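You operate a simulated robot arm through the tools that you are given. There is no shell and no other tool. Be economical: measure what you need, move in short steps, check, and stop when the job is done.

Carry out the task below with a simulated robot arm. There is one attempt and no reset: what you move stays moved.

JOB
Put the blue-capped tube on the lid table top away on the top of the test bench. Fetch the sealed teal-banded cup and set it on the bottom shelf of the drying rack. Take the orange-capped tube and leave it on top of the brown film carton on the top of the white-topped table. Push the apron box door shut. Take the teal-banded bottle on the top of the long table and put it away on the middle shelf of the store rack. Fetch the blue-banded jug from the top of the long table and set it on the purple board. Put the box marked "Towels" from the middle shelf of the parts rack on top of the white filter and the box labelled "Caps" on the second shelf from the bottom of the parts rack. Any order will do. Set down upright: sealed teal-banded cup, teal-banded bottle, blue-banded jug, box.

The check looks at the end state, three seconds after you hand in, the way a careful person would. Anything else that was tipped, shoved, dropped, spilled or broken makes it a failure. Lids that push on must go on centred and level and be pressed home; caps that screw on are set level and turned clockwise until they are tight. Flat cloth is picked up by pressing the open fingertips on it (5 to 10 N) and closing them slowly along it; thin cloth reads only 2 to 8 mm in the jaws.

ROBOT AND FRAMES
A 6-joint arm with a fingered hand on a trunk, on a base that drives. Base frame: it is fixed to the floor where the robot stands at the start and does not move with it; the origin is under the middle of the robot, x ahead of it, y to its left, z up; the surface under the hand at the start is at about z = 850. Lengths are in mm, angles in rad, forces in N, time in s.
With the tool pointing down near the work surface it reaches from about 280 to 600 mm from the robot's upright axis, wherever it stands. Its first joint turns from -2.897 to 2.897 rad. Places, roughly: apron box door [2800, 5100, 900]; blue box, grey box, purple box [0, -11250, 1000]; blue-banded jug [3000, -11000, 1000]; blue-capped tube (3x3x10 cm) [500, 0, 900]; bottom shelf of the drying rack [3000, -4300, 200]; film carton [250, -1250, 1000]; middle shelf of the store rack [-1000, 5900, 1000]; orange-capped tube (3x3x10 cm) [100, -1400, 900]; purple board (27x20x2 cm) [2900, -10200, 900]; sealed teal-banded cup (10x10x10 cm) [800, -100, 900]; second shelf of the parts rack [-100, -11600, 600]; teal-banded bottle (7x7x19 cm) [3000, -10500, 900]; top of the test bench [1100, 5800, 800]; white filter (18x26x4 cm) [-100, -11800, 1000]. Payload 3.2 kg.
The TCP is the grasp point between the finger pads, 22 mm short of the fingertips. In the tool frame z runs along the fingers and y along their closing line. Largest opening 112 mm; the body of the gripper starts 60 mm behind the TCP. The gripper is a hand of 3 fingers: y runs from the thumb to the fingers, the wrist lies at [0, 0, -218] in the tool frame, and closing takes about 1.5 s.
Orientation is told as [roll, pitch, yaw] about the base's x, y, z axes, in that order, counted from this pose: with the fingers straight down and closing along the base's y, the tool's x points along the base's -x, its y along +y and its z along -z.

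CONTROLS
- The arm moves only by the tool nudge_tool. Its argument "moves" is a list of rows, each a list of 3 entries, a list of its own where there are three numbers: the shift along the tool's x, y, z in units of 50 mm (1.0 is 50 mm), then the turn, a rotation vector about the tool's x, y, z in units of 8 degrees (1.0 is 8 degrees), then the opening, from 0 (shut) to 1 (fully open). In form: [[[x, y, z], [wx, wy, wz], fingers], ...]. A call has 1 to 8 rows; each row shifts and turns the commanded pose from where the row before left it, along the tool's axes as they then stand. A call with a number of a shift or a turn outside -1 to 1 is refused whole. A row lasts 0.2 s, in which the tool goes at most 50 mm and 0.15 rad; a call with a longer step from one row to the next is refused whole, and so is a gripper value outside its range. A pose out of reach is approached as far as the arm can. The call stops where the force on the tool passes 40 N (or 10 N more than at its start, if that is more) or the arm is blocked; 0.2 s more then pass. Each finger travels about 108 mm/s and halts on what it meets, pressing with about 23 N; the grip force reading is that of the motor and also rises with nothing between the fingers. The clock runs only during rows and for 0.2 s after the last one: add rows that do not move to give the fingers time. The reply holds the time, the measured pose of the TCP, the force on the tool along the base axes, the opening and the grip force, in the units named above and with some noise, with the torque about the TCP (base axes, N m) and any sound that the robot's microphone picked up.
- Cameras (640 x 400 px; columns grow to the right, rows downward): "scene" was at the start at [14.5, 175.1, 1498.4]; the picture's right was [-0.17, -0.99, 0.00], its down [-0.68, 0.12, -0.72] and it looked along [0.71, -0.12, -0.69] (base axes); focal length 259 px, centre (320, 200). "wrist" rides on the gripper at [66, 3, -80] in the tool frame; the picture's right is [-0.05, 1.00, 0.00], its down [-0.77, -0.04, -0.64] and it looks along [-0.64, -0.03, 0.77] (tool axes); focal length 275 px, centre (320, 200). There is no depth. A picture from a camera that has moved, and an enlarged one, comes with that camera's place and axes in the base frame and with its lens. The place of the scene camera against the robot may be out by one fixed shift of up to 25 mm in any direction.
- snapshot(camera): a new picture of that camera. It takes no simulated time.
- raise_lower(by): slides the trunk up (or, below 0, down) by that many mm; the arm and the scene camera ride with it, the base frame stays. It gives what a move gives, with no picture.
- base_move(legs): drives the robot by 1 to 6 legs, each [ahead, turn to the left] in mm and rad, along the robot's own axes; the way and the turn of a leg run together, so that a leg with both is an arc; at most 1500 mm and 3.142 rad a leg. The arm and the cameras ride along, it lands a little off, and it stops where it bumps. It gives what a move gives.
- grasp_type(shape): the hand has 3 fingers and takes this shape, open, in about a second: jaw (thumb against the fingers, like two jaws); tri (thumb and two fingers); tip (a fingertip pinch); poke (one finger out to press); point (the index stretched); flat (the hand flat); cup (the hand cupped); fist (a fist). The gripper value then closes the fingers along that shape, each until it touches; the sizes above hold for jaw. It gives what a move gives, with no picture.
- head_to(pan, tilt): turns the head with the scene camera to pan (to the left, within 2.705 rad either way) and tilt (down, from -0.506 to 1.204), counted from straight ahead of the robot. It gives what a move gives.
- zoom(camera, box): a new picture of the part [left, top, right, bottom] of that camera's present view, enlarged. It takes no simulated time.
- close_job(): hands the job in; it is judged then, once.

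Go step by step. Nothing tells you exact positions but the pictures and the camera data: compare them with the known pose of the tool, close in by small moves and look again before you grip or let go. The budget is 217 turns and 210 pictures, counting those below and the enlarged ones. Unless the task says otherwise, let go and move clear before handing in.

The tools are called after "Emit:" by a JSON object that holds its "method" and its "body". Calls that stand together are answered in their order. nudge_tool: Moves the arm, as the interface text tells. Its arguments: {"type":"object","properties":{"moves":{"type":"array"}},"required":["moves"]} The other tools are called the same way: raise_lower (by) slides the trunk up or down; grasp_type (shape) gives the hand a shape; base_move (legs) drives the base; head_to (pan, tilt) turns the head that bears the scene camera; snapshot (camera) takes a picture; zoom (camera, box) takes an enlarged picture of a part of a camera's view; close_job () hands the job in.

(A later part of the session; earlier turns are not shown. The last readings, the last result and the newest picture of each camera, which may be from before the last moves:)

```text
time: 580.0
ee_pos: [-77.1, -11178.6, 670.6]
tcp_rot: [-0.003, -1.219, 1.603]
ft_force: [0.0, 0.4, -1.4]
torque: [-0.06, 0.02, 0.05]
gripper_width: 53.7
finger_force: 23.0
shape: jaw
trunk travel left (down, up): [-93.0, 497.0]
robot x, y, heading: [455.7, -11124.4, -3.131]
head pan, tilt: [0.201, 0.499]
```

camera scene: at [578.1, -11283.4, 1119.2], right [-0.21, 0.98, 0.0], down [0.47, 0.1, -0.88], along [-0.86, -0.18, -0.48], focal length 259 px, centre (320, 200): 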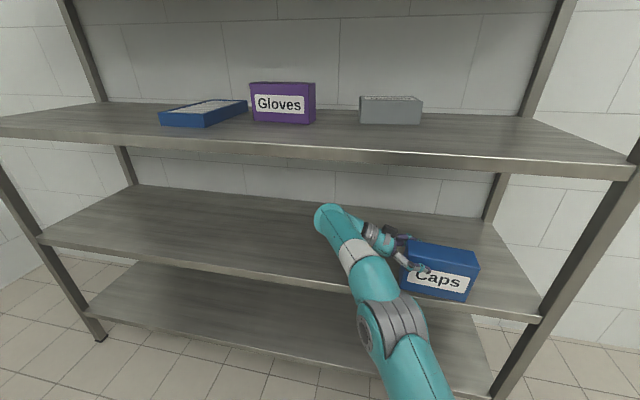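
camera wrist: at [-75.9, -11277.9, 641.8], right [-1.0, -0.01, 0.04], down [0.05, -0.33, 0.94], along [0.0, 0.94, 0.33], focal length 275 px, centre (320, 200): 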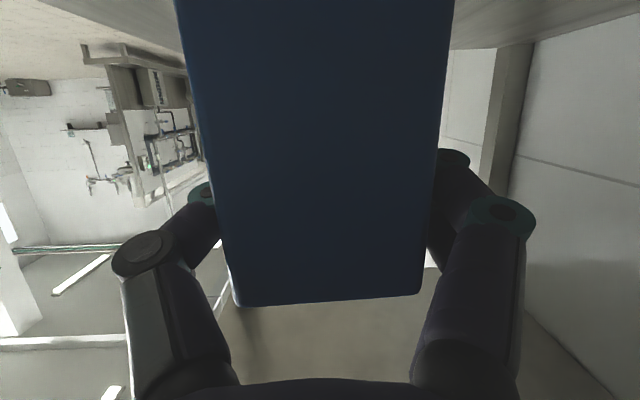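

Emit:
{"method": "nudge_tool", "body": {"moves": [[[0.056, 0, 0.02], [0, 0, 0], 0.3], [[0, 0, 0], [0, 0, 0], 0.3]]}}

Emit:
{"method": "nudge_tool", "body": {"moves": [[[0.056, 0, 0.02], [0, 0, 0], 0.3], [[0, 0, 0], [0, 0, 0], 0.3]]}}

Emit:
{"method": "nudge_tool", "body": {"moves": [[[0.056, 0, 0.02], [0, 0, 0], 0.3], [[0, 0, 0], [0, 0, 0], 0.3]]}}

```text
time: 580.6
ee_pos: [-77.1, -11179.5, 667.7]
tcp_rot: [-0.003, -1.22, 1.603]
ft_force: [-0.5, -1.0, -0.8]
torque: [0.0, -0.01, 0.02]
gripper_width: 53.7
finger_force: 22.9
shape: jaw
trunk travel left (down, up): [-93.0, 497.0]
robot x, y, heading: [457.4, -11127.9, -3.135]
head pan, tilt: [0.201, 0.499]
```

```text
time: 581.2
ee_pos: [-77.1, -11178.4, 665.5]
tcp_rot: [0.004, -1.221, 1.598]
ft_force: [-1.0, -0.9, 8.9]
torque: [0.18, -0.02, -0.01]
gripper_width: 54.0
finger_force: 23.4
shape: jaw
trunk travel left (down, up): [-93.0, 497.0]
robot x, y, heading: [456.2, -11124.3, -3.135]
head pan, tilt: [0.201, 0.499]
```

```text
time: 581.8
ee_pos: [-75.8, -11177.7, 663.7]
tcp_rot: [0.011, -1.22, 1.592]
ft_force: [-3.9, 0.1, 29.6]
torque: [0.43, 0.05, 0.07]
gripper_width: 53.8
finger_force: 23.5
shape: jaw
trunk travel left (down, up): [-93.0, 497.0]
robot x, y, heading: [456.3, -11124.6, -3.136]
head pan, tilt: [0.201, 0.499]
```

Down on the second shelf. I ease, open, and slide the hand out along −y.

Emit:
{"method": "nudge_tool", "body": {"moves": [[[-0.05, 0, -0.018], [0, 0, 0], 0.3], [[0, 0, 0], [0, 0, 0], 0.5], [[0, 0, 0], [0, 0, 0], 0.6], [[0, 0, 0], [0, 0, 0], 0.8], [[0, 0, 0], [0, 0, 0], 1], [[0, 0, 0], [0, 0, 0], 1]]}}

Emit:
{"method": "nudge_tool", "body": {"moves": [[[0.1, 0, -0.3], [0, 0, 0], 1], [[0.17, 0, -0.47], [0, 0, 0], 1], [[0.17, 0, -0.47], [0, 0, 0], 1], [[0.17, 0, -0.47], [0, 0, 0], 1], [[0, 0, 0], [0, 0, 0], 1]]}}

Emit:
{"method": "snapshot", "body": {"camera": "wrist"}}

```text
time: 583.2
ee_pos: [-75.8, -11178.0, 663.9]
tcp_rot: [-0.003, -1.217, 1.601]
ft_force: [-0.7, -1.1, 0.3]
torque: [-0.01, 0.01, 0.02]
gripper_width: 112.0
finger_force: 0.2
shape: jaw
trunk travel left (down, up): [-93.0, 497.0]
robot x, y, heading: [457.9, -11121.6, -3.133]
head pan, tilt: [0.201, 0.499]
```

```text
time: 584.4
ee_pos: [-61.6, -11218.5, 658.2]
tcp_rot: [0.004, -1.218, 1.6]
ft_force: [-0.6, 0.0, -0.3]
torque: [-0.04, 0.02, 0.0]
gripper_width: 111.8
finger_force: 0.1
shape: jaw
out of reach, approached as far as the arm can: row 2, 3, 4
trunk travel left (down, up): [-93.0, 497.0]
robot x, y, heading: [457.2, -11120.1, -3.139]
head pan, tilt: [0.201, 0.499]
```

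```text
31 pictures are left
camera wrist: at [-60.8, -11317.6, 624.0], right [-1.0, -0.02, 0.04], down [0.05, -0.33, 0.94], along [0.0, 0.94, 0.33], focal length 275 px, centre (320, 200)
```

wrist: 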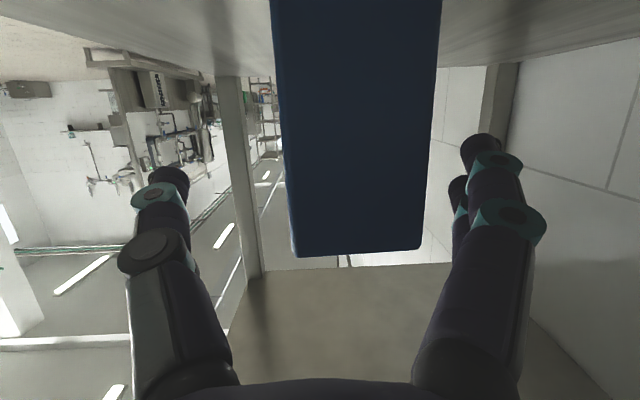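

The box stands free, but the fingertips still overlap its end by ~15 mm. A small base turn swings the hand clear before backing out.

Emit:
{"method": "base_move", "body": {"legs": [[0, 0.11]]}}

Emit:
{"method": "base_move", "body": {"legs": [[-420, 0]]}}

Emit:
{"method": "snapshot", "body": {"camera": "scene"}}

```text
time: 585.3
ee_pos: [-48.1, -11273.9, 658.7]
tcp_rot: [0.004, -1.219, 1.71]
ft_force: [0.2, 0.1, -0.1]
torque: [0.0, 0.03, 0.0]
gripper_width: 112.0
finger_force: 0.0
shape: jaw
trunk travel left (down, up): [-93.0, 497.0]
robot x, y, heading: [456.7, -11123.7, -3.027]
head pan, tilt: [0.201, 0.499]
```

```text
time: 587.9
ee_pos: [365.2, -11222.7, 658.6]
tcp_rot: [0.003, -1.218, 1.705]
ft_force: [-0.6, -0.7, -0.7]
torque: [0.0, -0.01, 0.04]
gripper_width: 111.9
finger_force: 0.0
shape: jaw
trunk travel left (down, up): [-93.0, 497.0]
robot x, y, heading: [877.8, -11075.2, -3.028]
head pan, tilt: [0.201, 0.499]
```

```text
30 pictures are left
camera scene: at [855.8, -11239.0, 1089.2], right [-0.31, 0.95, 0.0], down [0.46, 0.15, -0.88], along [-0.84, -0.27, -0.48], focal length 259 px, centre (320, 200)
```

scene: 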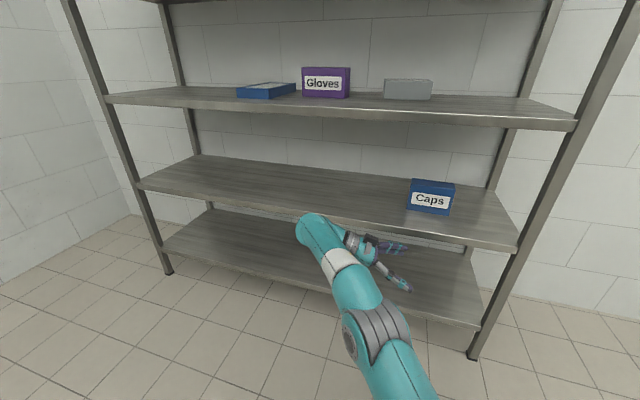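

Caps is on the second shelf, upright. For Towels I now raise the trunk and swing the hand to point into the rack, to look at the box and drag it forward.

Emit:
{"method": "raise_lower", "body": {"by": 400}}

Emit:
{"method": "nudge_tool", "body": {"moves": [[[0, 0, 0], [-0.88, 0, -0.323], 0], [[0, 0, 0], [-0.88, 0, -0.323], 0], [[0, 0, 0], [-0.88, 0, -0.323], 0], [[0, 0, 0], [-0.88, 0, -0.323], 0], [[0, 0, 0], [-0.88, 0, -0.323], 0], [[0, 0, 0], [-0.88, 0, -0.323], 0]]}}

Emit:
{"method": "nudge_tool", "body": {"moves": [[[0, 0, 0], [-0.88, 0, -0.323], 0], [[0, 0, 0], [-0.88, 0, -0.323], 0], [[0, 0, 0], [-0.88, 0, -0.323], 0], [[0, 0, 0], [-0.88, 0, -0.323], 0], [[0, 0, 0], [-0.88, 0, -0.323], 0]]}}

Emit:
{"method": "base_move", "body": {"legs": [[0, -0.115]]}}

Emit:
{"method": "snapshot", "body": {"camera": "wrist"}}

```text
time: 591.7
ee_pos: [363.9, -11223.8, 1058.1]
tcp_rot: [0.004, -1.219, 1.704]
ft_force: [-0.3, 0.2, -1.3]
torque: [-0.02, 0.0, -0.03]
gripper_width: 111.8
finger_force: 0.1
shape: jaw
trunk travel left (down, up): [-493.0, 97.0]
robot x, y, heading: [870.3, -11076.4, -3.029]
head pan, tilt: [0.201, 0.499]
```

```text
time: 593.1
ee_pos: [366.0, -11223.6, 1057.6]
tcp_rot: [0.01, -1.217, 2.487]
ft_force: [0.1, -0.7, -0.2]
torque: [-0.05, 0.04, 0.02]
gripper_width: 0.0
finger_force: 22.9
shape: jaw
trunk travel left (down, up): [-493.0, 97.0]
robot x, y, heading: [869.9, -11073.7, -3.026]
head pan, tilt: [0.201, 0.499]
```

```text
time: 594.3
ee_pos: [364.7, -11223.2, 1058.4]
tcp_rot: [0.007, -1.22, -3.143]
ft_force: [-0.5, 1.3, -0.2]
torque: [0.02, 0.0, 0.02]
gripper_width: 0.0
finger_force: 23.3
shape: jaw
trunk travel left (down, up): [-493.0, 97.0]
robot x, y, heading: [874.2, -11075.0, -3.029]
head pan, tilt: [0.201, 0.499]
```

```text
time: 595.3
ee_pos: [351.4, -11164.5, 1059.3]
tcp_rot: [0.007, -1.221, 3.027]
ft_force: [0.0, 0.6, 0.7]
torque: [-0.03, 0.01, -0.01]
gripper_width: 0.0
finger_force: 23.0
shape: jaw
trunk travel left (down, up): [-493.0, 97.0]
robot x, y, heading: [872.9, -11075.7, 3.138]
head pan, tilt: [0.201, 0.499]
```

```text
29 pictures are left
camera wrist: at [449.2, -11179.4, 1023.9], right [-0.12, -0.99, 0.05], down [0.33, 0.0, 0.94], along [-0.93, 0.13, 0.33], focal length 275 px, centre (320, 200)
```

wrist: 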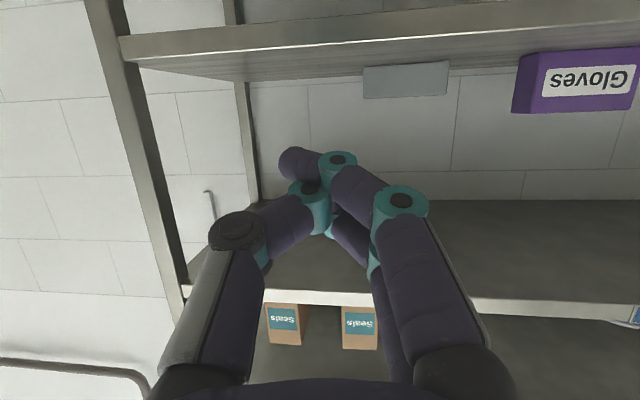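

The box has come forward: front at x≈−125, y −11353…−11194. I set the hand at 57°, extend it, and move in above the box with closed fingers.

Emit:
{"method": "nudge_tool", "body": {"moves": [[[0, 0, 0], [-0.77, 0, -0.28], 0], [[0, 0, 0], [0, 0.8, 0], 0], [[0, 0, 0], [0, 0.77, 0], 0], [[-0.432, 0.436, 0.672], [0, 0, 0], 0], [[-0.432, 0.436, 0.672], [0, 0, 0], 0], [[-0.432, 0.436, 0.672], [0, 0, 0], 0], [[-0.432, 0.436, 0.672], [0, 0, 0], 0], [[-0.432, 0.436, 0.672], [0, 0, 0], 0]]}}

Emit:
{"method": "base_move", "body": {"legs": [[200, 0]]}}

Emit:
{"method": "snapshot", "body": {"camera": "wrist"}}

```text
time: 597.1
ee_pos: [150.9, -11275.3, 1057.8]
tcp_rot: [0.004, -0.998, -3.139]
ft_force: [-0.1, -0.4, -0.7]
torque: [0.01, 0.01, -0.03]
gripper_width: 0.1
finger_force: 22.7
shape: jaw
trunk travel left (down, up): [-493.0, 97.0]
robot x, y, heading: [869.6, -11077.4, 3.137]
head pan, tilt: [0.201, 0.499]
```

```text
time: 598.7
ee_pos: [-50.6, -11273.4, 1059.0]
tcp_rot: [0.004, -1.001, -3.138]
ft_force: [0.3, 0.9, 0.3]
torque: [-0.01, 0.0, 0.02]
gripper_width: 0.1
finger_force: 23.2
shape: jaw
trunk travel left (down, up): [-493.0, 97.0]
robot x, y, heading: [669.1, -11074.4, 3.135]
head pan, tilt: [0.201, 0.499]
```

```text
28 pictures are left
camera wrist: at [54.9, -11277.9, 1046.4], right [-0.02, -1.0, 0.04], down [0.12, 0.04, 0.99], along [-0.99, 0.02, 0.12], focal length 275 px, centre (320, 200)
```

wrist: 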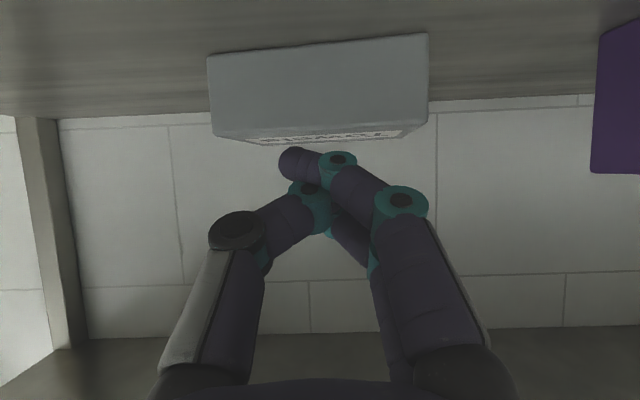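

Box front mid x≈−145, centre y −11272. I drive on 125 mm so the fingertips are above its middle and lower gently until they press.

Emit:
{"method": "base_move", "body": {"legs": [[125, 0]]}}

Emit:
{"method": "nudge_tool", "body": {"moves": [[[0.17, 0, 0.11], [0, 0, 0], 0], [[0.084, 0, 0.054], [0, 0, 0], 0], [[0, 0, 0], [0, 0, 0], 0]]}}

Emit:
{"method": "nudge_tool", "body": {"moves": [[[0.067, 0, 0.043], [0, 0, 0], 0], [[0, 0, 0], [0, 0, 0], 0]]}}

```text
time: 599.9
ee_pos: [-174.1, -11273.7, 1058.7]
tcp_rot: [0.003, -1.001, -3.135]
ft_force: [0.5, 0.3, -0.2]
torque: [0.02, -0.03, -0.02]
gripper_width: 0.0
finger_force: 23.1
shape: jaw
trunk travel left (down, up): [-493.0, 97.0]
robot x, y, heading: [548.3, -11079.1, 3.143]
head pan, tilt: [0.201, 0.499]
```

```text
time: 600.7
ee_pos: [-171.5, -11274.5, 1043.5]
tcp_rot: [0.002, -1.002, -3.138]
ft_force: [0.1, -0.9, 0.9]
torque: [0.01, -0.02, 0.02]
gripper_width: 0.0
finger_force: 22.6
shape: jaw
trunk travel left (down, up): [-493.0, 97.0]
robot x, y, heading: [550.3, -11072.4, 3.137]
head pan, tilt: [0.201, 0.499]
```

```text
time: 601.3
ee_pos: [-172.4, -11275.2, 1040.6]
tcp_rot: [0.007, -1.004, -3.136]
ft_force: [-1.5, 0.2, 4.2]
torque: [0.06, 0.07, 0.01]
gripper_width: 0.1
finger_force: 23.0
shape: jaw
trunk travel left (down, up): [-493.0, 97.0]
robot x, y, heading: [545.4, -11072.5, 3.139]
head pan, tilt: [0.201, 0.499]
```

Emit:
{"method": "nudge_tool", "body": {"moves": [[[0.033, 0, 0.021], [0, 0, 0], 0], [[0, 0, 0], [0, 0, 0], 0]]}}

Emit:
{"method": "base_move", "body": {"legs": [[-100, 0]]}}

Emit:
{"method": "snapshot", "body": {"camera": "wrist"}}

```text
time: 601.9
ee_pos: [-172.1, -11273.9, 1041.2]
tcp_rot: [0.006, -1.005, -3.136]
ft_force: [-6.3, -1.2, 15.0]
torque: [0.19, 0.24, 0.07]
gripper_width: 0.0
finger_force: 23.0
shape: jaw
trunk travel left (down, up): [-493.0, 97.0]
robot x, y, heading: [547.5, -11074.7, 3.14]
head pan, tilt: [0.201, 0.499]
```

```text
time: 603.1
ee_pos: [-70.7, -11275.2, 1039.0]
tcp_rot: [0.002, -1.002, -3.139]
ft_force: [0.8, -0.3, -0.1]
torque: [0.0, 0.02, 0.01]
gripper_width: 0.0
finger_force: 23.3
shape: jaw
trunk travel left (down, up): [-493.0, 97.0]
robot x, y, heading: [647.6, -11071.9, 3.14]
head pan, tilt: [0.201, 0.499]
```

```text
27 pictures are left
camera wrist: at [32.3, -11278.5, 1025.6], right [-0.02, -1.0, 0.04], down [0.12, 0.04, 0.99], along [-0.99, 0.02, 0.12], focal length 275 px, centre (320, 200)
```

wrist: 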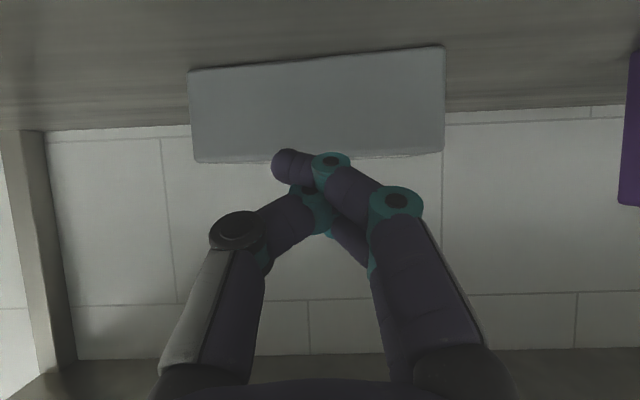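

Friction alone slipped. I hook the fingertips behind the box's back edge instead: raise, drive in over it, lower behind it and pull.

Emit:
{"method": "nudge_tool", "body": {"moves": [[[-0.22, 0, -0.14], [0, 0, 0], 0], [[0, 0, 0], [0, 0, 0], 0]]}}

Emit:
{"method": "base_move", "body": {"legs": [[203, 0]]}}

Emit:
{"method": "nudge_tool", "body": {"moves": [[[0.2, 0, 0.13], [0, 0, 0], 0], [[0.2, 0, 0.13], [0, 0, 0], 0], [[0.15, 0, 0.1], [0, 0, 0], 0], [[0, 0, 0], [0, 0, 0], 0]]}}

```text
time: 603.7
ee_pos: [-72.6, -11274.3, 1051.2]
tcp_rot: [0.004, -1.0, -3.139]
ft_force: [0.7, 0.3, 0.5]
torque: [0.06, 0.02, 0.0]
gripper_width: 0.1
finger_force: 22.8
shape: jaw
trunk travel left (down, up): [-493.0, 97.0]
robot x, y, heading: [654.0, -11074.8, 3.143]
head pan, tilt: [0.201, 0.499]
```

```text
time: 605.3
ee_pos: [-276.5, -11274.4, 1051.1]
tcp_rot: [0.003, -1.0, -3.139]
ft_force: [-0.5, 1.1, -0.2]
torque: [-0.02, -0.01, 0.02]
gripper_width: 0.0
finger_force: 22.9
shape: jaw
trunk travel left (down, up): [-493.0, 97.0]
robot x, y, heading: [446.7, -11076.5, 3.143]
head pan, tilt: [0.201, 0.499]
```

```text
time: 605.8
ee_pos: [-274.7, -11276.0, 1047.9]
tcp_rot: [0.017, -1.022, 3.136]
ft_force: [-0.5, -0.3, 14.2]
torque: [-0.05, -1.81, -0.1]
gripper_width: 0.3
finger_force: 22.9
shape: jaw
trunk travel left (down, up): [-493.0, 97.0]
robot x, y, heading: [443.6, -11074.1, 3.142]
head pan, tilt: [0.201, 0.499]
stopped in row 2: the force on the tool passed its limit at 51 N (the readings are from after the stop); the commanded pose is now the measured one
```

The camera housing touched the box top. I back out, use a steeper hand (pitch ~0.5), and re-centre the base for reach.

Emit:
{"method": "nudge_tool", "body": {"moves": [[[-0.3, 0, -0.2], [0, -0.1, 0], 0], [[0, 0, 0], [0, 0, 0], 0]]}}

Emit:
{"method": "base_move", "body": {"legs": [[-270, 0], [0, 1.57], [130, 0], [0, -1.57]]}}

Emit:
{"method": "nudge_tool", "body": {"moves": [[[0, -0.87, 0], [0, 1, 0], 0], [[0, -0.87, 0], [0, 1, 0], 0], [[0, -0.87, 0], [0, 1, 0], 0], [[0, 0, 0], [0, 0.8, 0], 0], [[0, 0, 0], [0, 0, 0], 0]]}}

```text
time: 606.4
ee_pos: [-276.3, -11275.7, 1061.9]
tcp_rot: [0.014, -1.032, 3.138]
ft_force: [0.2, 0.0, 0.5]
torque: [0.0, -0.01, 0.01]
gripper_width: 0.0
finger_force: 23.3
shape: jaw
trunk travel left (down, up): [-493.0, 97.0]
robot x, y, heading: [442.8, -11072.5, 3.14]
head pan, tilt: [0.201, 0.499]
```

```text
time: 616.8
ee_pos: [-3.3, -11415.0, 1061.7]
tcp_rot: [0.016, -1.032, -3.133]
ft_force: [0.1, 1.3, -0.6]
torque: [-0.02, 0.02, 0.0]
gripper_width: 0.0
finger_force: 22.9
shape: jaw
trunk travel left (down, up): [-493.0, 97.0]
robot x, y, heading: [716.1, -11204.5, -3.13]
head pan, tilt: [0.201, 0.499]
```

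```text
time: 618.0
ee_pos: [40.9, -11282.1, 1042.6]
tcp_rot: [0.008, -0.501, -3.125]
ft_force: [-0.6, -1.0, 0.6]
torque: [0.0, 0.02, -0.02]
gripper_width: 0.1
finger_force: 22.5
shape: jaw
out of reach, approached as far as the arm can: row 2, 3, 4
trunk travel left (down, up): [-493.0, 97.0]
robot x, y, heading: [717.1, -11204.5, -3.132]
head pan, tilt: [0.201, 0.499]
```

I set pitch 0.7 (clear of both the shelf above and the box), then go in, lower by the trunk behind the box and pull.

Emit:
{"method": "nudge_tool", "body": {"moves": [[[0, 0, 0], [0, -0.72, 0], 0], [[0, -0.1, 0], [0, -0.71, 0], 0], [[0, 0, 0], [0, 0, 0], 0]]}}

Emit:
{"method": "raise_lower", "body": {"by": 8}}

Emit:
{"method": "base_move", "body": {"legs": [[200, 0]]}}

Emit:
{"method": "snapshot", "body": {"camera": "wrist"}}

```text
time: 618.8
ee_pos: [4.0, -11281.4, 1059.4]
tcp_rot: [0.01, -0.7, -3.126]
ft_force: [0.9, 0.1, 0.6]
torque: [-0.02, 0.01, -0.01]
gripper_width: 0.0
finger_force: 23.3
shape: jaw
out of reach, approached as far as the arm can: row 1, 2
trunk travel left (down, up): [-493.0, 97.0]
robot x, y, heading: [716.4, -11204.1, -3.132]
head pan, tilt: [0.201, 0.499]
```

```text
time: 619.4
ee_pos: [4.7, -11281.9, 1065.6]
tcp_rot: [0.01, -0.701, -3.126]
ft_force: [-1.0, 0.2, 0.3]
torque: [0.01, -0.01, 0.0]
gripper_width: 0.2
finger_force: 22.7
shape: jaw
trunk travel left (down, up): [-501.0, 89.0]
robot x, y, heading: [716.3, -11201.0, -3.132]
head pan, tilt: [0.201, 0.499]
```

```text
time: 621.0
ee_pos: [-197.6, -11284.8, 1065.3]
tcp_rot: [0.012, -0.698, -3.125]
ft_force: [0.3, 0.3, -0.2]
torque: [0.0, -0.01, 0.01]
gripper_width: 0.2
finger_force: 23.0
shape: jaw
trunk travel left (down, up): [-501.0, 89.0]
robot x, y, heading: [512.2, -11208.7, -3.134]
head pan, tilt: [0.201, 0.499]
```

```text
26 pictures are left
camera wrist: at [-94.4, -11286.0, 1084.6], right [-0.01, -1.0, 0.04], down [-0.18, 0.04, 0.98], along [-0.98, 0.01, -0.18], focal length 275 px, centre (320, 200)
```

wrist: 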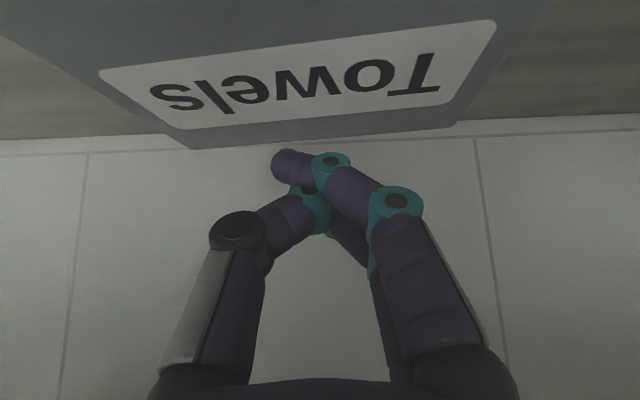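

Emit:
{"method": "raise_lower", "body": {"by": -13}}

Emit:
{"method": "base_move", "body": {"legs": [[88, 0]]}}

Emit:
{"method": "raise_lower", "body": {"by": -30}}

```text
time: 621.6
ee_pos: [-197.5, -11283.9, 1054.0]
tcp_rot: [0.01, -0.7, -3.126]
ft_force: [0.7, -0.3, 0.7]
torque: [0.01, -0.02, 0.02]
gripper_width: 0.1
finger_force: 23.0
shape: jaw
trunk travel left (down, up): [-488.0, 102.0]
robot x, y, heading: [511.4, -11208.0, -3.131]
head pan, tilt: [0.201, 0.499]
```

```text
time: 622.7
ee_pos: [-286.8, -11284.7, 1052.5]
tcp_rot: [0.01, -0.699, -3.126]
ft_force: [-0.2, 0.0, -0.3]
torque: [0.01, 0.01, 0.03]
gripper_width: 0.0
finger_force: 23.0
shape: jaw
trunk travel left (down, up): [-488.0, 102.0]
robot x, y, heading: [424.4, -11207.2, -3.13]
head pan, tilt: [0.201, 0.499]
```

```text
time: 623.5
ee_pos: [-285.6, -11284.2, 1023.8]
tcp_rot: [0.011, -0.699, -3.125]
ft_force: [-0.4, 0.2, 0.3]
torque: [0.01, -0.03, 0.05]
gripper_width: 0.1
finger_force: 23.2
shape: jaw
trunk travel left (down, up): [-458.0, 132.0]
robot x, y, heading: [421.7, -11209.5, -3.131]
head pan, tilt: [0.201, 0.499]
```

Emit:
{"method": "raise_lower", "body": {"by": -4}}

Emit:
{"method": "base_move", "body": {"legs": [[-200, 0]]}}

Emit:
{"method": "snapshot", "body": {"camera": "wrist"}}

Emit:
{"method": "snapshot", "body": {"camera": "scene"}}

```text
time: 624.0
ee_pos: [-284.9, -11284.5, 1019.9]
tcp_rot: [0.011, -0.699, -3.126]
ft_force: [0.0, -0.3, -1.0]
torque: [0.01, -0.03, 0.0]
gripper_width: 0.0
finger_force: 22.7
shape: jaw
trunk travel left (down, up): [-454.0, 136.0]
robot x, y, heading: [423.2, -11205.8, -3.131]
head pan, tilt: [0.201, 0.499]
```

```text
time: 625.6
ee_pos: [-83.6, -11284.4, 1019.4]
tcp_rot: [0.011, -0.701, -3.123]
ft_force: [0.1, -0.6, 0.5]
torque: [-0.01, -0.01, 0.01]
gripper_width: 0.1
finger_force: 22.6
shape: jaw
trunk travel left (down, up): [-454.0, 136.0]
robot x, y, heading: [623.3, -11207.6, -3.128]
head pan, tilt: [0.201, 0.499]
```

```text
25 pictures are left
camera wrist: at [19.5, -11285.7, 1037.8], right [-0.01, -1.0, 0.04], down [-0.18, 0.04, 0.98], along [-0.98, 0.01, -0.18], focal length 275 px, centre (320, 200)
```

wrist: 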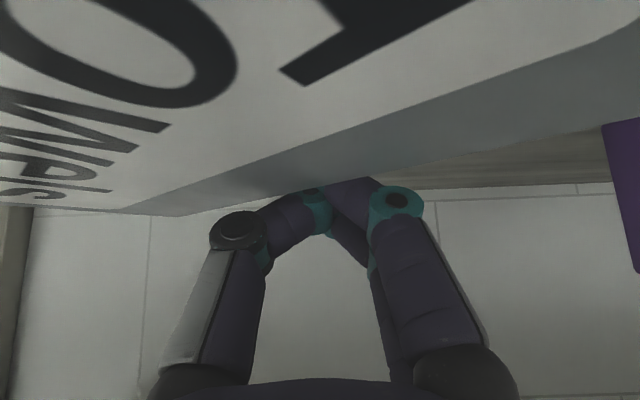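

```text
24 pictures are left
camera scene: at [593.2, -11366.8, 1450.2], right [-0.21, 0.98, 0.0], down [0.47, 0.1, -0.88], along [-0.86, -0.19, -0.48], focal length 259 px, centre (320, 200)
```

scene: 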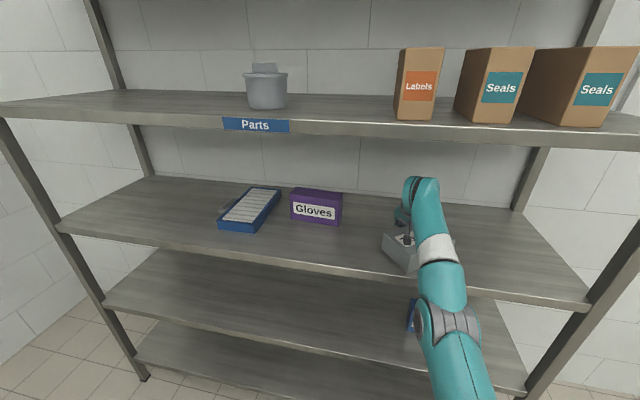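

The hook works; the box has swung about 42° with one end toward the front edge, which suits gripping it by that end. I pull 40 mm more and look.

Emit:
{"method": "base_move", "body": {"legs": [[-42, 0]]}}

Emit:
{"method": "zoom", "body": {"camera": "scene", "box": [330, 180, 510, 300]}}

Emit:
{"method": "snapshot", "body": {"camera": "wrist"}}

```text
time: 626.5
ee_pos: [-41.1, -11283.3, 1019.4]
tcp_rot: [0.01, -0.698, -3.127]
ft_force: [0.5, 0.7, 1.0]
torque: [0.04, 0.03, 0.03]
gripper_width: 0.0
finger_force: 23.1
shape: jaw
trunk travel left (down, up): [-454.0, 136.0]
robot x, y, heading: [672.8, -11201.9, -3.133]
head pan, tilt: [0.201, 0.499]
```

```text
3.33 times, centred on (420, 240) of scene
camera zoom: at [635.7, -11366.2, 1450.2], right [-0.21, 0.98, 0.0], down [0.47, 0.1, -0.88], along [-0.86, -0.19, -0.48], focal length 862 px, centre (-13, 67)
```

zoom: 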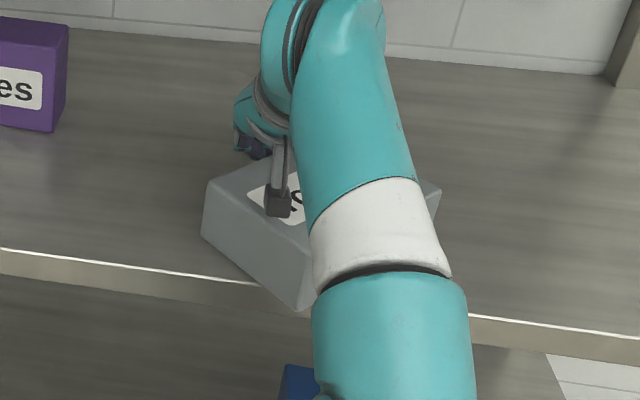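

```text
22 pictures are left
camera wrist: at [62.0, -11285.1, 1037.7], right [-0.01, -1.0, 0.04], down [-0.18, 0.04, 0.98], along [-0.98, 0.01, -0.18], focal length 275 px, centre (320, 200)
```

wrist: 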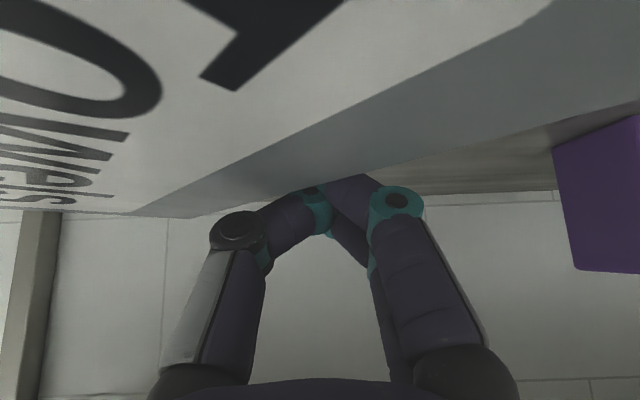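

The box lies at 45° with one corner over the front edge. I will grip that corner from the side (hand horizontal, pointing +y, fingers above and below); then swinging the hand back to its forward pose makes the box upright. First I unhook and set that attitude.

Emit:
{"method": "raise_lower", "body": {"by": 42}}

Emit:
{"method": "base_move", "body": {"legs": [[-190, 0]]}}

Emit:
{"method": "nudge_tool", "body": {"moves": [[[0.77, 0, -0.64], [0, 0, 0], 1], [[0.77, 0, -0.64], [0, 0, 0], 1], [[0.77, 0, -0.64], [0, 0, 0], 1], [[0, 0, 0], [0.86, 0.313, -0.313], 1], [[0, 0, 0], [0.86, 0.313, -0.313], 1], [[0, 0, 0], [0.86, 0.313, -0.313], 1], [[0, 0, 0], [0.86, 0.313, -0.313], 1]]}}

Emit:
{"method": "nudge_tool", "body": {"moves": [[[0, 0, 0], [0.86, 0.313, -0.313], 1], [[0, 0, 0], [0.86, 0.313, -0.313], 1], [[0, 0, 0], [0.86, 0.313, -0.313], 1], [[0, 0, 0], [0.86, 0.313, -0.313], 1], [[0, 0, 0], [0.86, 0.313, -0.313], 1], [[0, 0, 0], [0.86, 0.313, -0.313], 1], [[0, 0, 0], [0.86, 0.313, -0.313], 1], [[0, 0, 0], [0.86, 0.313, -0.313], 1]]}}

Emit:
{"method": "nudge_tool", "body": {"moves": [[[0, 0, 0], [0.69, 0.25, -0.25], 1], [[0, 0, 0], [0, 0, 0], 1]]}}

```text
time: 627.3
ee_pos: [-41.4, -11282.9, 1060.2]
tcp_rot: [0.01, -0.698, -3.125]
ft_force: [0.6, 0.0, 1.3]
torque: [0.01, 0.01, 0.01]
gripper_width: 0.0
finger_force: 23.3
shape: jaw
trunk travel left (down, up): [-496.0, 94.0]
robot x, y, heading: [670.5, -11206.0, -3.127]
head pan, tilt: [0.201, 0.499]
```

```text
time: 628.9
ee_pos: [152.1, -11280.5, 1060.5]
tcp_rot: [0.01, -0.698, -3.125]
ft_force: [0.1, 0.5, 0.1]
torque: [0.0, 0.0, 0.0]
gripper_width: 0.0
finger_force: 23.7
shape: jaw
trunk travel left (down, up): [-496.0, 94.0]
robot x, y, heading: [860.3, -11202.0, -3.128]
head pan, tilt: [0.201, 0.499]
```

```text
time: 630.5
ee_pos: [233.3, -11297.0, 1083.4]
tcp_rot: [-0.558, -0.485, -2.981]
ft_force: [0.9, 0.1, 0.8]
torque: [-0.03, 0.01, -0.02]
gripper_width: 111.9
finger_force: 0.0
shape: jaw
out of reach, approached as far as the arm can: row 1, 2, 3, 4, 5, 6, 7
trunk travel left (down, up): [-496.0, 94.0]
robot x, y, heading: [863.1, -11203.0, -3.127]
head pan, tilt: [0.201, 0.499]
```

```text
time: 632.3
ee_pos: [311.4, -11272.0, 1040.9]
tcp_rot: [-1.504, -0.024, -3.098]
ft_force: [-0.1, 0.6, -0.1]
torque: [0.0, -0.01, 0.01]
gripper_width: 112.1
finger_force: 0.1
shape: jaw
out of reach, approached as far as the arm can: row 1, 2, 3, 4, 5, 6, 7, 8
trunk travel left (down, up): [-496.0, 94.0]
robot x, y, heading: [862.6, -11206.2, -3.13]
head pan, tilt: [0.201, 0.499]
```

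```text
time: 632.9
ee_pos: [308.5, -11256.5, 1042.3]
tcp_rot: [-1.6, 0.013, -3.128]
ft_force: [-0.4, -0.3, 0.1]
torque: [-0.03, -0.01, -0.01]
gripper_width: 111.9
finger_force: 0.0
shape: jaw
out of reach, approached as far as the arm can: row 1
trunk travel left (down, up): [-496.0, 94.0]
robot x, y, heading: [865.4, -11200.9, -3.128]
head pan, tilt: [0.201, 0.499]
```

The attitude is reached (hand horizontal along +y, thumb on top). I lower to the box's mid-height, line up left of it, and look.

Emit:
{"method": "raise_lower", "body": {"by": -51}}

Emit:
{"method": "base_move", "body": {"legs": [[0, 1.56], [130, 0], [0, -1.57], [170, 0]]}}

Emit:
{"method": "snapshot", "body": {"camera": "wrist"}}

Emit:
{"method": "snapshot", "body": {"camera": "scene"}}

```text
time: 633.8
ee_pos: [309.0, -11256.4, 989.5]
tcp_rot: [-1.6, 0.011, -3.127]
ft_force: [-0.5, -0.6, -0.6]
torque: [0.0, 0.02, 0.01]
gripper_width: 111.9
finger_force: 0.0
shape: jaw
trunk travel left (down, up): [-445.0, 145.0]
robot x, y, heading: [862.0, -11203.7, -3.13]
head pan, tilt: [0.201, 0.499]
```

```text
time: 643.8
ee_pos: [136.1, -11378.5, 990.1]
tcp_rot: [-1.599, 0.012, -3.141]
ft_force: [0.4, -1.1, 0.2]
torque: [-0.01, -0.02, 0.01]
gripper_width: 112.0
finger_force: 0.0
shape: jaw
trunk travel left (down, up): [-445.0, 145.0]
robot x, y, heading: [688.2, -11333.6, 3.137]
head pan, tilt: [0.201, 0.499]
```

```text
21 pictures are left
camera wrist: at [202.9, -11459.9, 985.3], right [-0.03, 0.03, -1.0], down [-0.77, -0.64, 0.01], along [-0.64, 0.77, 0.04], focal length 275 px, centre (320, 200)
```

wrist: 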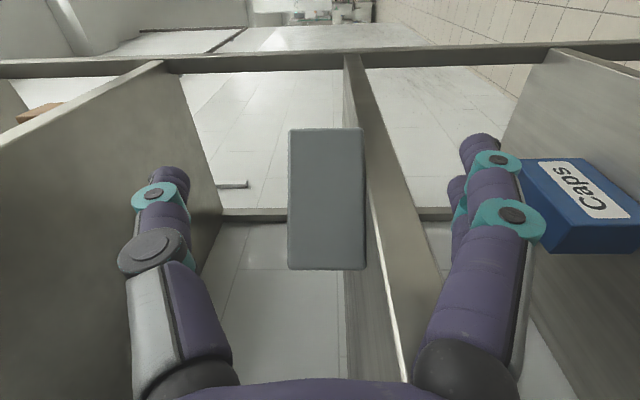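

```text
20 pictures are left
camera scene: at [652.8, -11492.9, 1441.2], right [-0.2, 0.98, 0.0], down [0.47, 0.1, -0.88], along [-0.86, -0.17, -0.48], focal length 259 px, centre (320, 200)
```

scene: 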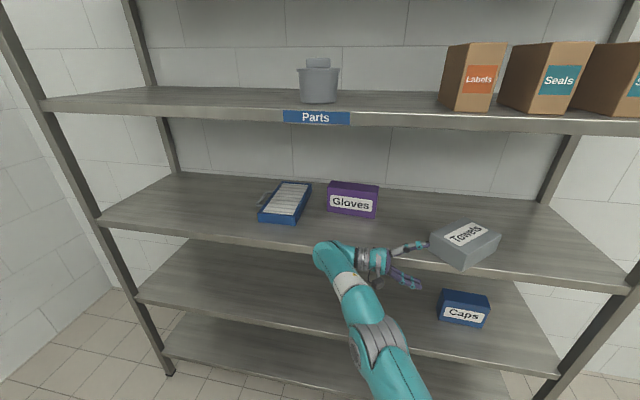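

Now the geometry is clear: the box's end corners are at about (116, −11274) and (37, −11340), box axis at 40°. I turn the hand 20° so its wrist stays outside the rack and line up for the grip point (72, −11283).

Emit:
{"method": "nudge_tool", "body": {"moves": [[[0, 0, 0], [0, -0.84, 0], 1], [[0, 0, 0], [0, -0.84, 0], 1], [[0, 0, 0], [0, -0.84, 0], 1], [[-0.54, 0, 0.03], [0, 0, 0], 1], [[0, 0, 0], [0, 0, 0], 1]]}}

Emit:
{"method": "snapshot", "body": {"camera": "wrist"}}

```text
time: 645.0
ee_pos: [109.6, -11387.0, 989.4]
tcp_rot: [-1.593, 0.021, -2.789]
ft_force: [0.0, 0.7, 0.6]
torque: [0.01, -0.03, -0.03]
gripper_width: 112.1
finger_force: 0.0
shape: jaw
trunk travel left (down, up): [-445.0, 145.0]
robot x, y, heading: [687.2, -11328.5, 3.139]
head pan, tilt: [0.201, 0.499]
```

```text
19 pictures are left
camera wrist: at [200.7, -11440.0, 985.6], right [-0.03, 0.01, -1.0], down [-0.5, -0.86, 0.01], along [-0.86, 0.5, 0.03], focal length 275 px, centre (320, 200)
```

wrist: 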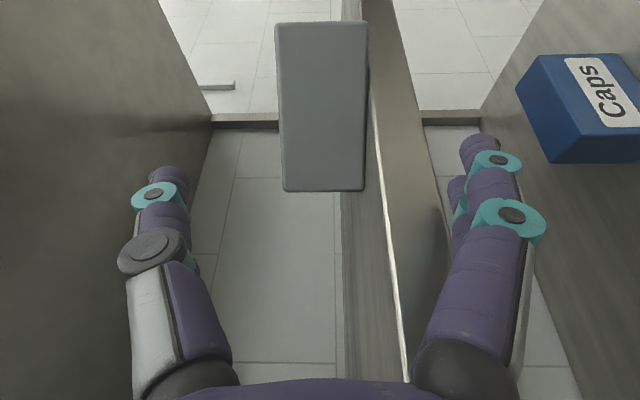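

Lined up: 110 mm straight along the hand's axis. I advance and check force.

Emit:
{"method": "nudge_tool", "body": {"moves": [[[0, 0, 0.7], [0, 0, 0], 1], [[0, 0, 0.7], [0, 0, 0], 1], [[0, 0, 0.5], [0, 0, 0], 1], [[0, 0, 0.3], [0, 0, 0], 1], [[0, 0, 0], [0, 0, 0], 1]]}}

Emit:
{"method": "snapshot", "body": {"camera": "wrist"}}

```text
time: 645.9
ee_pos: [83.5, -11299.7, 988.4]
tcp_rot: [-1.587, 0.029, -2.793]
ft_force: [26.4, -11.2, -9.1]
torque: [-0.38, -1.58, 0.84]
gripper_width: 111.6
finger_force: 0.0
shape: jaw
trunk travel left (down, up): [-445.0, 145.0]
robot x, y, heading: [691.1, -11334.8, -3.134]
head pan, tilt: [0.201, 0.499]
stopped in row 4: the force on the tool passed its limit at 51 N (the readings are from after the stop); the commanded pose is now the measured one
```

```text
18 pictures are left
camera wrist: at [173.9, -11354.5, 986.5], right [-0.02, 0.01, -1.0], down [-0.51, -0.86, 0.0], along [-0.86, 0.51, 0.02], focal length 275 px, centre (320, 200)
```

wrist: 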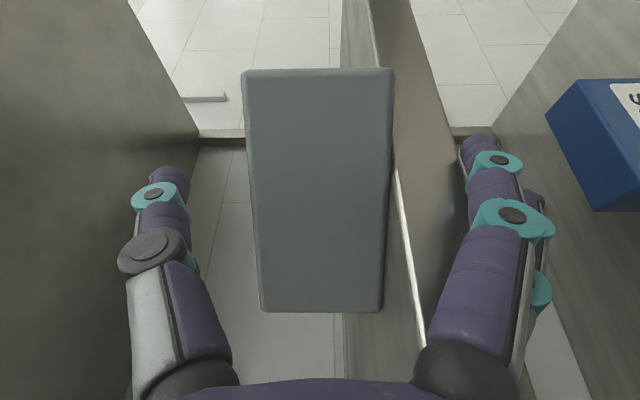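

The lower fingers touched the shelf's front edge. I back off 10 mm, turn the hand 10° back parallel to the edge, and advance again slightly further out.

Emit:
{"method": "nudge_tool", "body": {"moves": [[[0, 0, -0.2], [0, 0, 0], 1], [[0, 0, 0], [0, 0.63, 0], 1], [[0, 0, 0], [0, 0.62, 0], 1], [[0.08, 0, 0.3], [0, 0, 0], 1], [[0.08, 0, 0.37], [0, 0, 0], 1], [[0, 0, 0], [0, 0, 0], 1]]}}

Emit:
{"method": "snapshot", "body": {"camera": "wrist"}}

```text
time: 646.5
ee_pos: [87.9, -11305.7, 985.9]
tcp_rot: [-1.585, 0.032, -2.885]
ft_force: [20.1, 1.3, -11.2]
torque: [0.29, -1.2, 0.56]
gripper_width: 112.2
finger_force: 0.0
shape: jaw
trunk travel left (down, up): [-445.0, 145.0]
robot x, y, heading: [688.9, -11330.6, 3.138]
head pan, tilt: [0.201, 0.499]
stopped in row 3: the force on the tool passed its limit at 43 N (the readings are from after the stop); the commanded pose is now the measured one
```

```text
17 pictures are left
camera wrist: at [172.6, -11367.8, 983.6], right [-0.02, 0.01, -1.0], down [-0.58, -0.81, 0.0], along [-0.81, 0.58, 0.02], focal length 275 px, centre (320, 200)
```

wrist: 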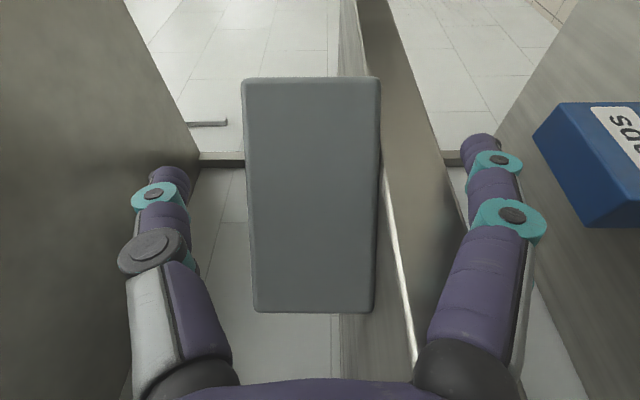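

Emit:
{"method": "nudge_tool", "body": {"moves": [[[0.1, 0, -0.3], [0, 0, 0], 1], [[0.1, 0, 0], [0, -0.63, 0], 1], [[0, 0, 0], [0, -0.62, 0], 1], [[0.04, 0, 0.2], [0, 0, 0], 1], [[0.04, 0, 0.25], [0, 0, 0], 1], [[0, 0, 0.25], [0, 0, 0], 1], [[0, 0, 0], [0, 0, 0], 1]]}}

```text
time: 648.1
ee_pos: [87.0, -11284.4, 986.9]
tcp_rot: [-1.583, 0.033, -2.704]
ft_force: [9.5, -4.7, -2.7]
torque: [-0.24, -0.53, 0.14]
gripper_width: 112.0
finger_force: 0.0
shape: jaw
trunk travel left (down, up): [-445.0, 145.0]
robot x, y, heading: [689.3, -11331.8, -3.135]
head pan, tilt: [0.201, 0.499]
```

Reached (87, −11284) with only light contact. I close the fingers on the box's end.

Emit:
{"method": "nudge_tool", "body": {"moves": [[[0, 0, 0], [0, 0, 0], 0.85], [[0, 0, 0], [0, 0, 0], 0.7], [[0, 0, 0], [0, 0, 0], 0.55], [[0, 0, 0], [0, 0, 0], 0.4], [[0, 0, 0], [0, 0, 0], 0.3], [[0, 0, 0], [0, 0, 0], 0.3], [[0, 0, 0], [0, 0, 0], 0.3]]}}

Emit:
{"method": "snapshot", "body": {"camera": "wrist"}}

```text
time: 649.7
ee_pos: [87.5, -11283.9, 987.8]
tcp_rot: [-1.584, 0.031, -2.706]
ft_force: [6.5, 0.0, -5.4]
torque: [0.13, -0.3, 0.12]
gripper_width: 64.5
finger_force: 22.8
shape: jaw
trunk travel left (down, up): [-445.0, 145.0]
robot x, y, heading: [684.0, -11333.3, 3.145]
head pan, tilt: [0.201, 0.499]
```

```text
16 pictures are left
camera wrist: at [181.1, -11330.7, 985.7], right [-0.02, 0.0, -1.0], down [-0.43, -0.9, 0.0], along [-0.9, 0.43, 0.02], focal length 275 px, centre (320, 200)
```

wrist: 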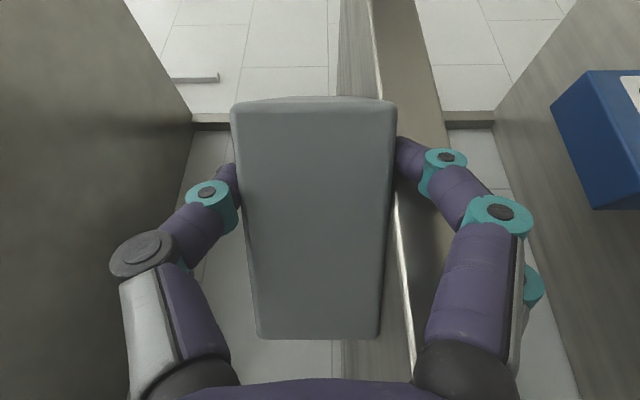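

Emit:
{"method": "raise_lower", "body": {"by": 25}}

Emit:
{"method": "snapshot", "body": {"camera": "scene"}}

```text
time: 650.2
ee_pos: [86.2, -11281.5, 998.2]
tcp_rot: [-1.57, 0.051, -2.716]
ft_force: [1.7, -1.4, -24.8]
torque: [0.06, 0.03, 0.09]
gripper_width: 62.7
finger_force: 22.7
shape: jaw
trunk travel left (down, up): [-463.0, 127.0]
robot x, y, heading: [692.2, -11330.0, 3.142]
head pan, tilt: [0.201, 0.499]
stopped: the force on the tool passed its limit at 47 N (the readings are from after the stop); the commanded pose is now the measured one
```

```text
15 pictures are left
camera scene: at [650.1, -11492.8, 1459.1], right [-0.2, 0.98, 0.0], down [0.47, 0.09, -0.88], along [-0.86, -0.17, -0.48], focal length 259 px, centre (320, 200)
```

scene: 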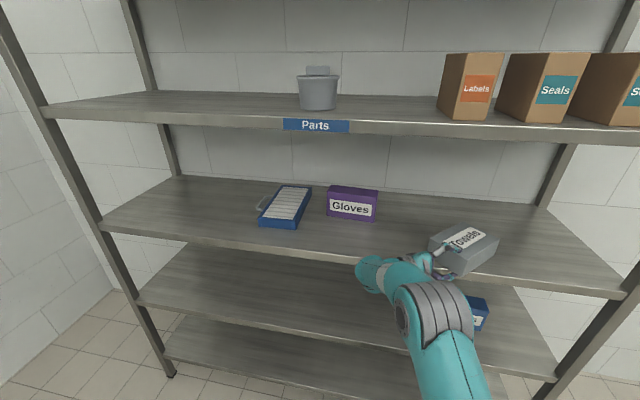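

A lower finger is caught under the shelf's edge. I ease down, slide the gripped box outward 40 mm, and then lift.

Emit:
{"method": "raise_lower", "body": {"by": -8}}

Emit:
{"method": "nudge_tool", "body": {"moves": [[[0.37, 0, -0.17], [0, 0, 0], 0.25], [[0.37, 0, -0.17], [0, 0, 0], 0.25], [[0, 0, 0], [0, 0, 0], 0.25], [[0, -0.3, 0], [0, 0, 0], 0.25], [[0, -0.4, 0], [0, 0, 0], 0.25], [[0, 0, 0], [0, 0, 0], 0.25]]}}

Emit:
{"method": "snapshot", "body": {"camera": "scene"}}

```text
time: 650.8
ee_pos: [85.9, -11282.4, 993.9]
tcp_rot: [-1.577, 0.042, -2.711]
ft_force: [2.7, -1.8, -10.2]
torque: [-0.37, -0.07, 0.06]
gripper_width: 63.1
finger_force: 23.3
shape: jaw
trunk travel left (down, up): [-455.0, 135.0]
robot x, y, heading: [689.8, -11333.1, 3.139]
head pan, tilt: [0.201, 0.499]
```

```text
time: 652.2
ee_pos: [126.9, -11284.4, 1029.6]
tcp_rot: [-1.577, 0.043, -2.713]
ft_force: [-0.6, -0.4, -1.4]
torque: [-0.09, -0.16, 0.02]
gripper_width: 55.9
finger_force: 23.6
shape: jaw
trunk travel left (down, up): [-455.0, 135.0]
robot x, y, heading: [691.4, -11331.4, 3.14]
head pan, tilt: [0.201, 0.499]
```

```text
14 pictures are left
camera scene: at [653.5, -11492.8, 1451.1], right [-0.2, 0.98, 0.0], down [0.47, 0.09, -0.88], along [-0.86, -0.17, -0.48], focal length 259 px, centre (320, 200)
```

scene: 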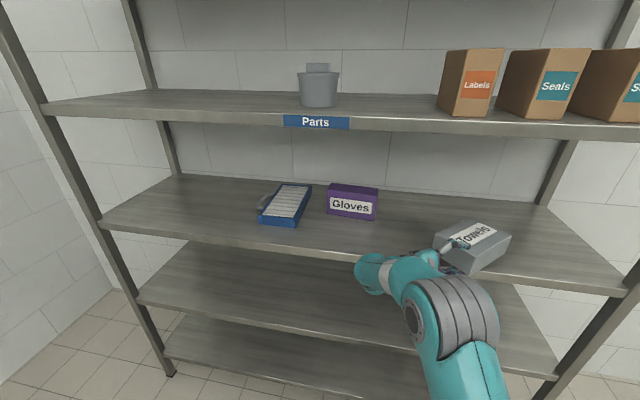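

Towels is held in the air. I back away and rotate the hand to its forward pose, which brings the box upright.

Emit:
{"method": "base_move", "body": {"legs": [[-380, 0]]}}

Emit:
{"method": "nudge_tool", "body": {"moves": [[[0, 0, 0], [-0.6, -0.336, 0.648], 0.2], [[0, 0, 0], [-0.6, -0.336, 0.648], 0.2], [[0, 0, 0], [-0.6, -0.336, 0.648], 0.2], [[0, 0, 0], [-0.6, -0.336, 0.648], 0.2], [[0, 0, 0], [-0.6, -0.336, 0.648], 0.2], [[0, 0, 0], [-0.6, -0.336, 0.648], 0.2], [[0, 0, 0], [-0.6, -0.336, 0.648], 0.2]]}}

Emit:
{"method": "nudge_tool", "body": {"moves": [[[0, 0, 0], [-0.6, -0.336, 0.648], 0.2], [[0, 0, 0], [-0.6, -0.336, 0.648], 0.2], [[0, 0, 0], [-0.6, -0.336, 0.648], 0.2], [[0, 0, 0], [-0.6, -0.336, 0.648], 0.2], [[0, 0, 0], [-0.6, -0.336, 0.648], 0.2], [[0, 0, 0], [-0.6, -0.336, 0.648], 0.2], [[0, 0, 0], [0, 0, 0], 0.2]]}}

Emit:
{"method": "snapshot", "body": {"camera": "wrist"}}

Emit:
{"method": "snapshot", "body": {"camera": "scene"}}

```text
time: 654.6
ee_pos: [504.3, -11284.1, 1029.7]
tcp_rot: [-1.575, 0.043, -2.712]
ft_force: [-0.1, -0.3, -1.3]
torque: [-0.13, -0.17, -0.04]
gripper_width: 55.7
finger_force: 23.1
shape: jaw
trunk travel left (down, up): [-455.0, 135.0]
robot x, y, heading: [1063.0, -11333.3, 3.14]
head pan, tilt: [0.201, 0.499]
```

```text
time: 656.2
ee_pos: [503.7, -11284.3, 1030.1]
tcp_rot: [-1.006, -0.649, -2.569]
ft_force: [0.4, -0.5, -2.2]
torque: [-0.04, -0.17, -0.01]
gripper_width: 56.3
finger_force: 22.6
shape: jaw
trunk travel left (down, up): [-455.0, 135.0]
robot x, y, heading: [1064.9, -11331.9, 3.139]
head pan, tilt: [0.201, 0.499]
```

```text
time: 657.8
ee_pos: [496.3, -11334.2, 1055.5]
tcp_rot: [-0.083, -1.166, -3.092]
ft_force: [-1.2, 0.0, -2.9]
torque: [0.0, -0.16, 0.01]
gripper_width: 56.4
finger_force: 22.7
shape: jaw
out of reach, approached as far as the arm can: row 5, 6
trunk travel left (down, up): [-455.0, 135.0]
robot x, y, heading: [1067.5, -11333.0, 3.132]
head pan, tilt: [0.201, 0.499]
```

```text
13 pictures are left
camera wrist: at [596.7, -11340.3, 1026.7], right [-0.04, -1.0, 0.01], down [0.28, 0.0, 0.96], along [-0.96, 0.05, 0.28], focal length 275 px, centre (320, 200)
```

wrist: 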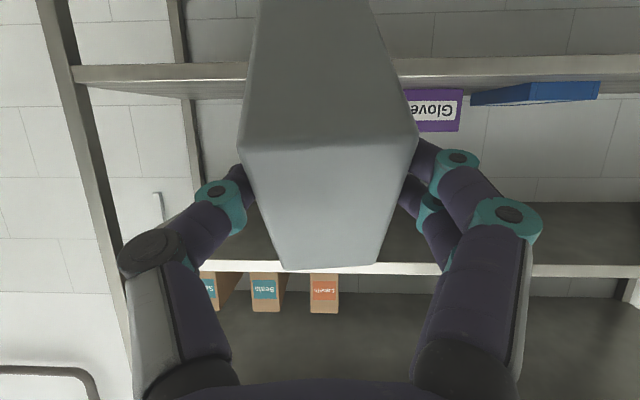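

```text
12 pictures are left
camera scene: at [1029.9, -11493.7, 1451.1], right [-0.2, 0.98, 0.0], down [0.47, 0.09, -0.88], along [-0.86, -0.17, -0.48], focal length 259 px, centre (320, 200)
```

scene: 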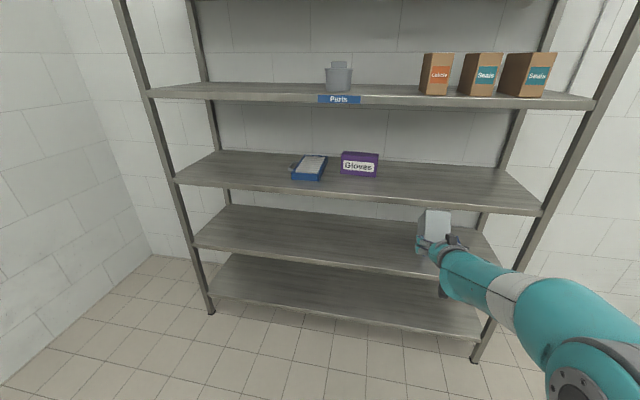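

Towels is in hand, nose-down by about 37° after slipping in the grip. Lowered onto the filter it will level itself, so I reduce the tilt a bit, raise, and drive round in front of the filter (y ≈ −11807).

Emit:
{"method": "nudge_tool", "body": {"moves": [[[0, 0, 0], [-0.3, -0.85, 0], 0.1], [[0, 0, 0], [-0.3, -0.85, 0], 0.1], [[0, 0, 0], [0, 0, 0], 0.1]]}}

Emit:
{"method": "raise_lower", "body": {"by": 65}}

Emit:
{"method": "base_move", "body": {"legs": [[0, 1.57], [474, 0], [0, -1.565], [340, 0]]}}

Emit:
{"method": "snapshot", "body": {"camera": "wrist"}}

```text
time: 658.6
ee_pos: [496.3, -11415.6, 1105.4]
tcp_rot: [-0.031, -1.401, -3.056]
ft_force: [-0.1, 0.7, -2.3]
torque: [-0.01, -0.18, 0.01]
gripper_width: 56.0
finger_force: 22.6
shape: jaw
out of reach, approached as far as the arm can: row 1, 2
trunk travel left (down, up): [-455.0, 135.0]
robot x, y, heading: [1066.8, -11328.8, 3.14]
head pan, tilt: [0.201, 0.499]
```

```text
time: 659.6
ee_pos: [495.4, -11414.2, 1171.4]
tcp_rot: [-0.033, -1.4, -3.055]
ft_force: [0.2, 0.3, -2.4]
torque: [0.01, -0.22, -0.01]
gripper_width: 56.4
finger_force: 23.4
shape: jaw
trunk travel left (down, up): [-520.0, 70.0]
robot x, y, heading: [1067.0, -11331.5, 3.138]
head pan, tilt: [0.201, 0.499]
```

```text
time: 671.9
ee_pos: [162.9, -11902.0, 1170.6]
tcp_rot: [-0.033, -1.4, -3.037]
ft_force: [0.0, -0.2, -2.3]
torque: [-0.01, -0.22, 0.01]
gripper_width: 56.1
finger_force: 22.7
shape: jaw
trunk travel left (down, up): [-520.0, 70.0]
robot x, y, heading: [731.2, -11808.3, -3.131]
head pan, tilt: [0.201, 0.499]
```

```text
11 pictures are left
camera wrist: at [253.7, -11899.3, 1118.0], right [0.06, -1.0, 0.04], down [0.49, 0.07, 0.87], along [-0.87, -0.03, 0.49], focal length 275 px, centre (320, 200)
```

wrist: 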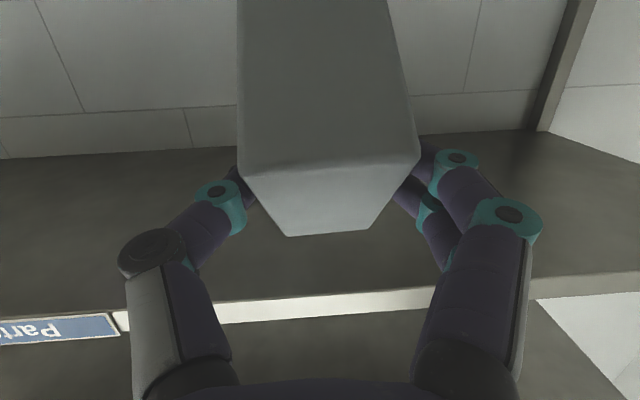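

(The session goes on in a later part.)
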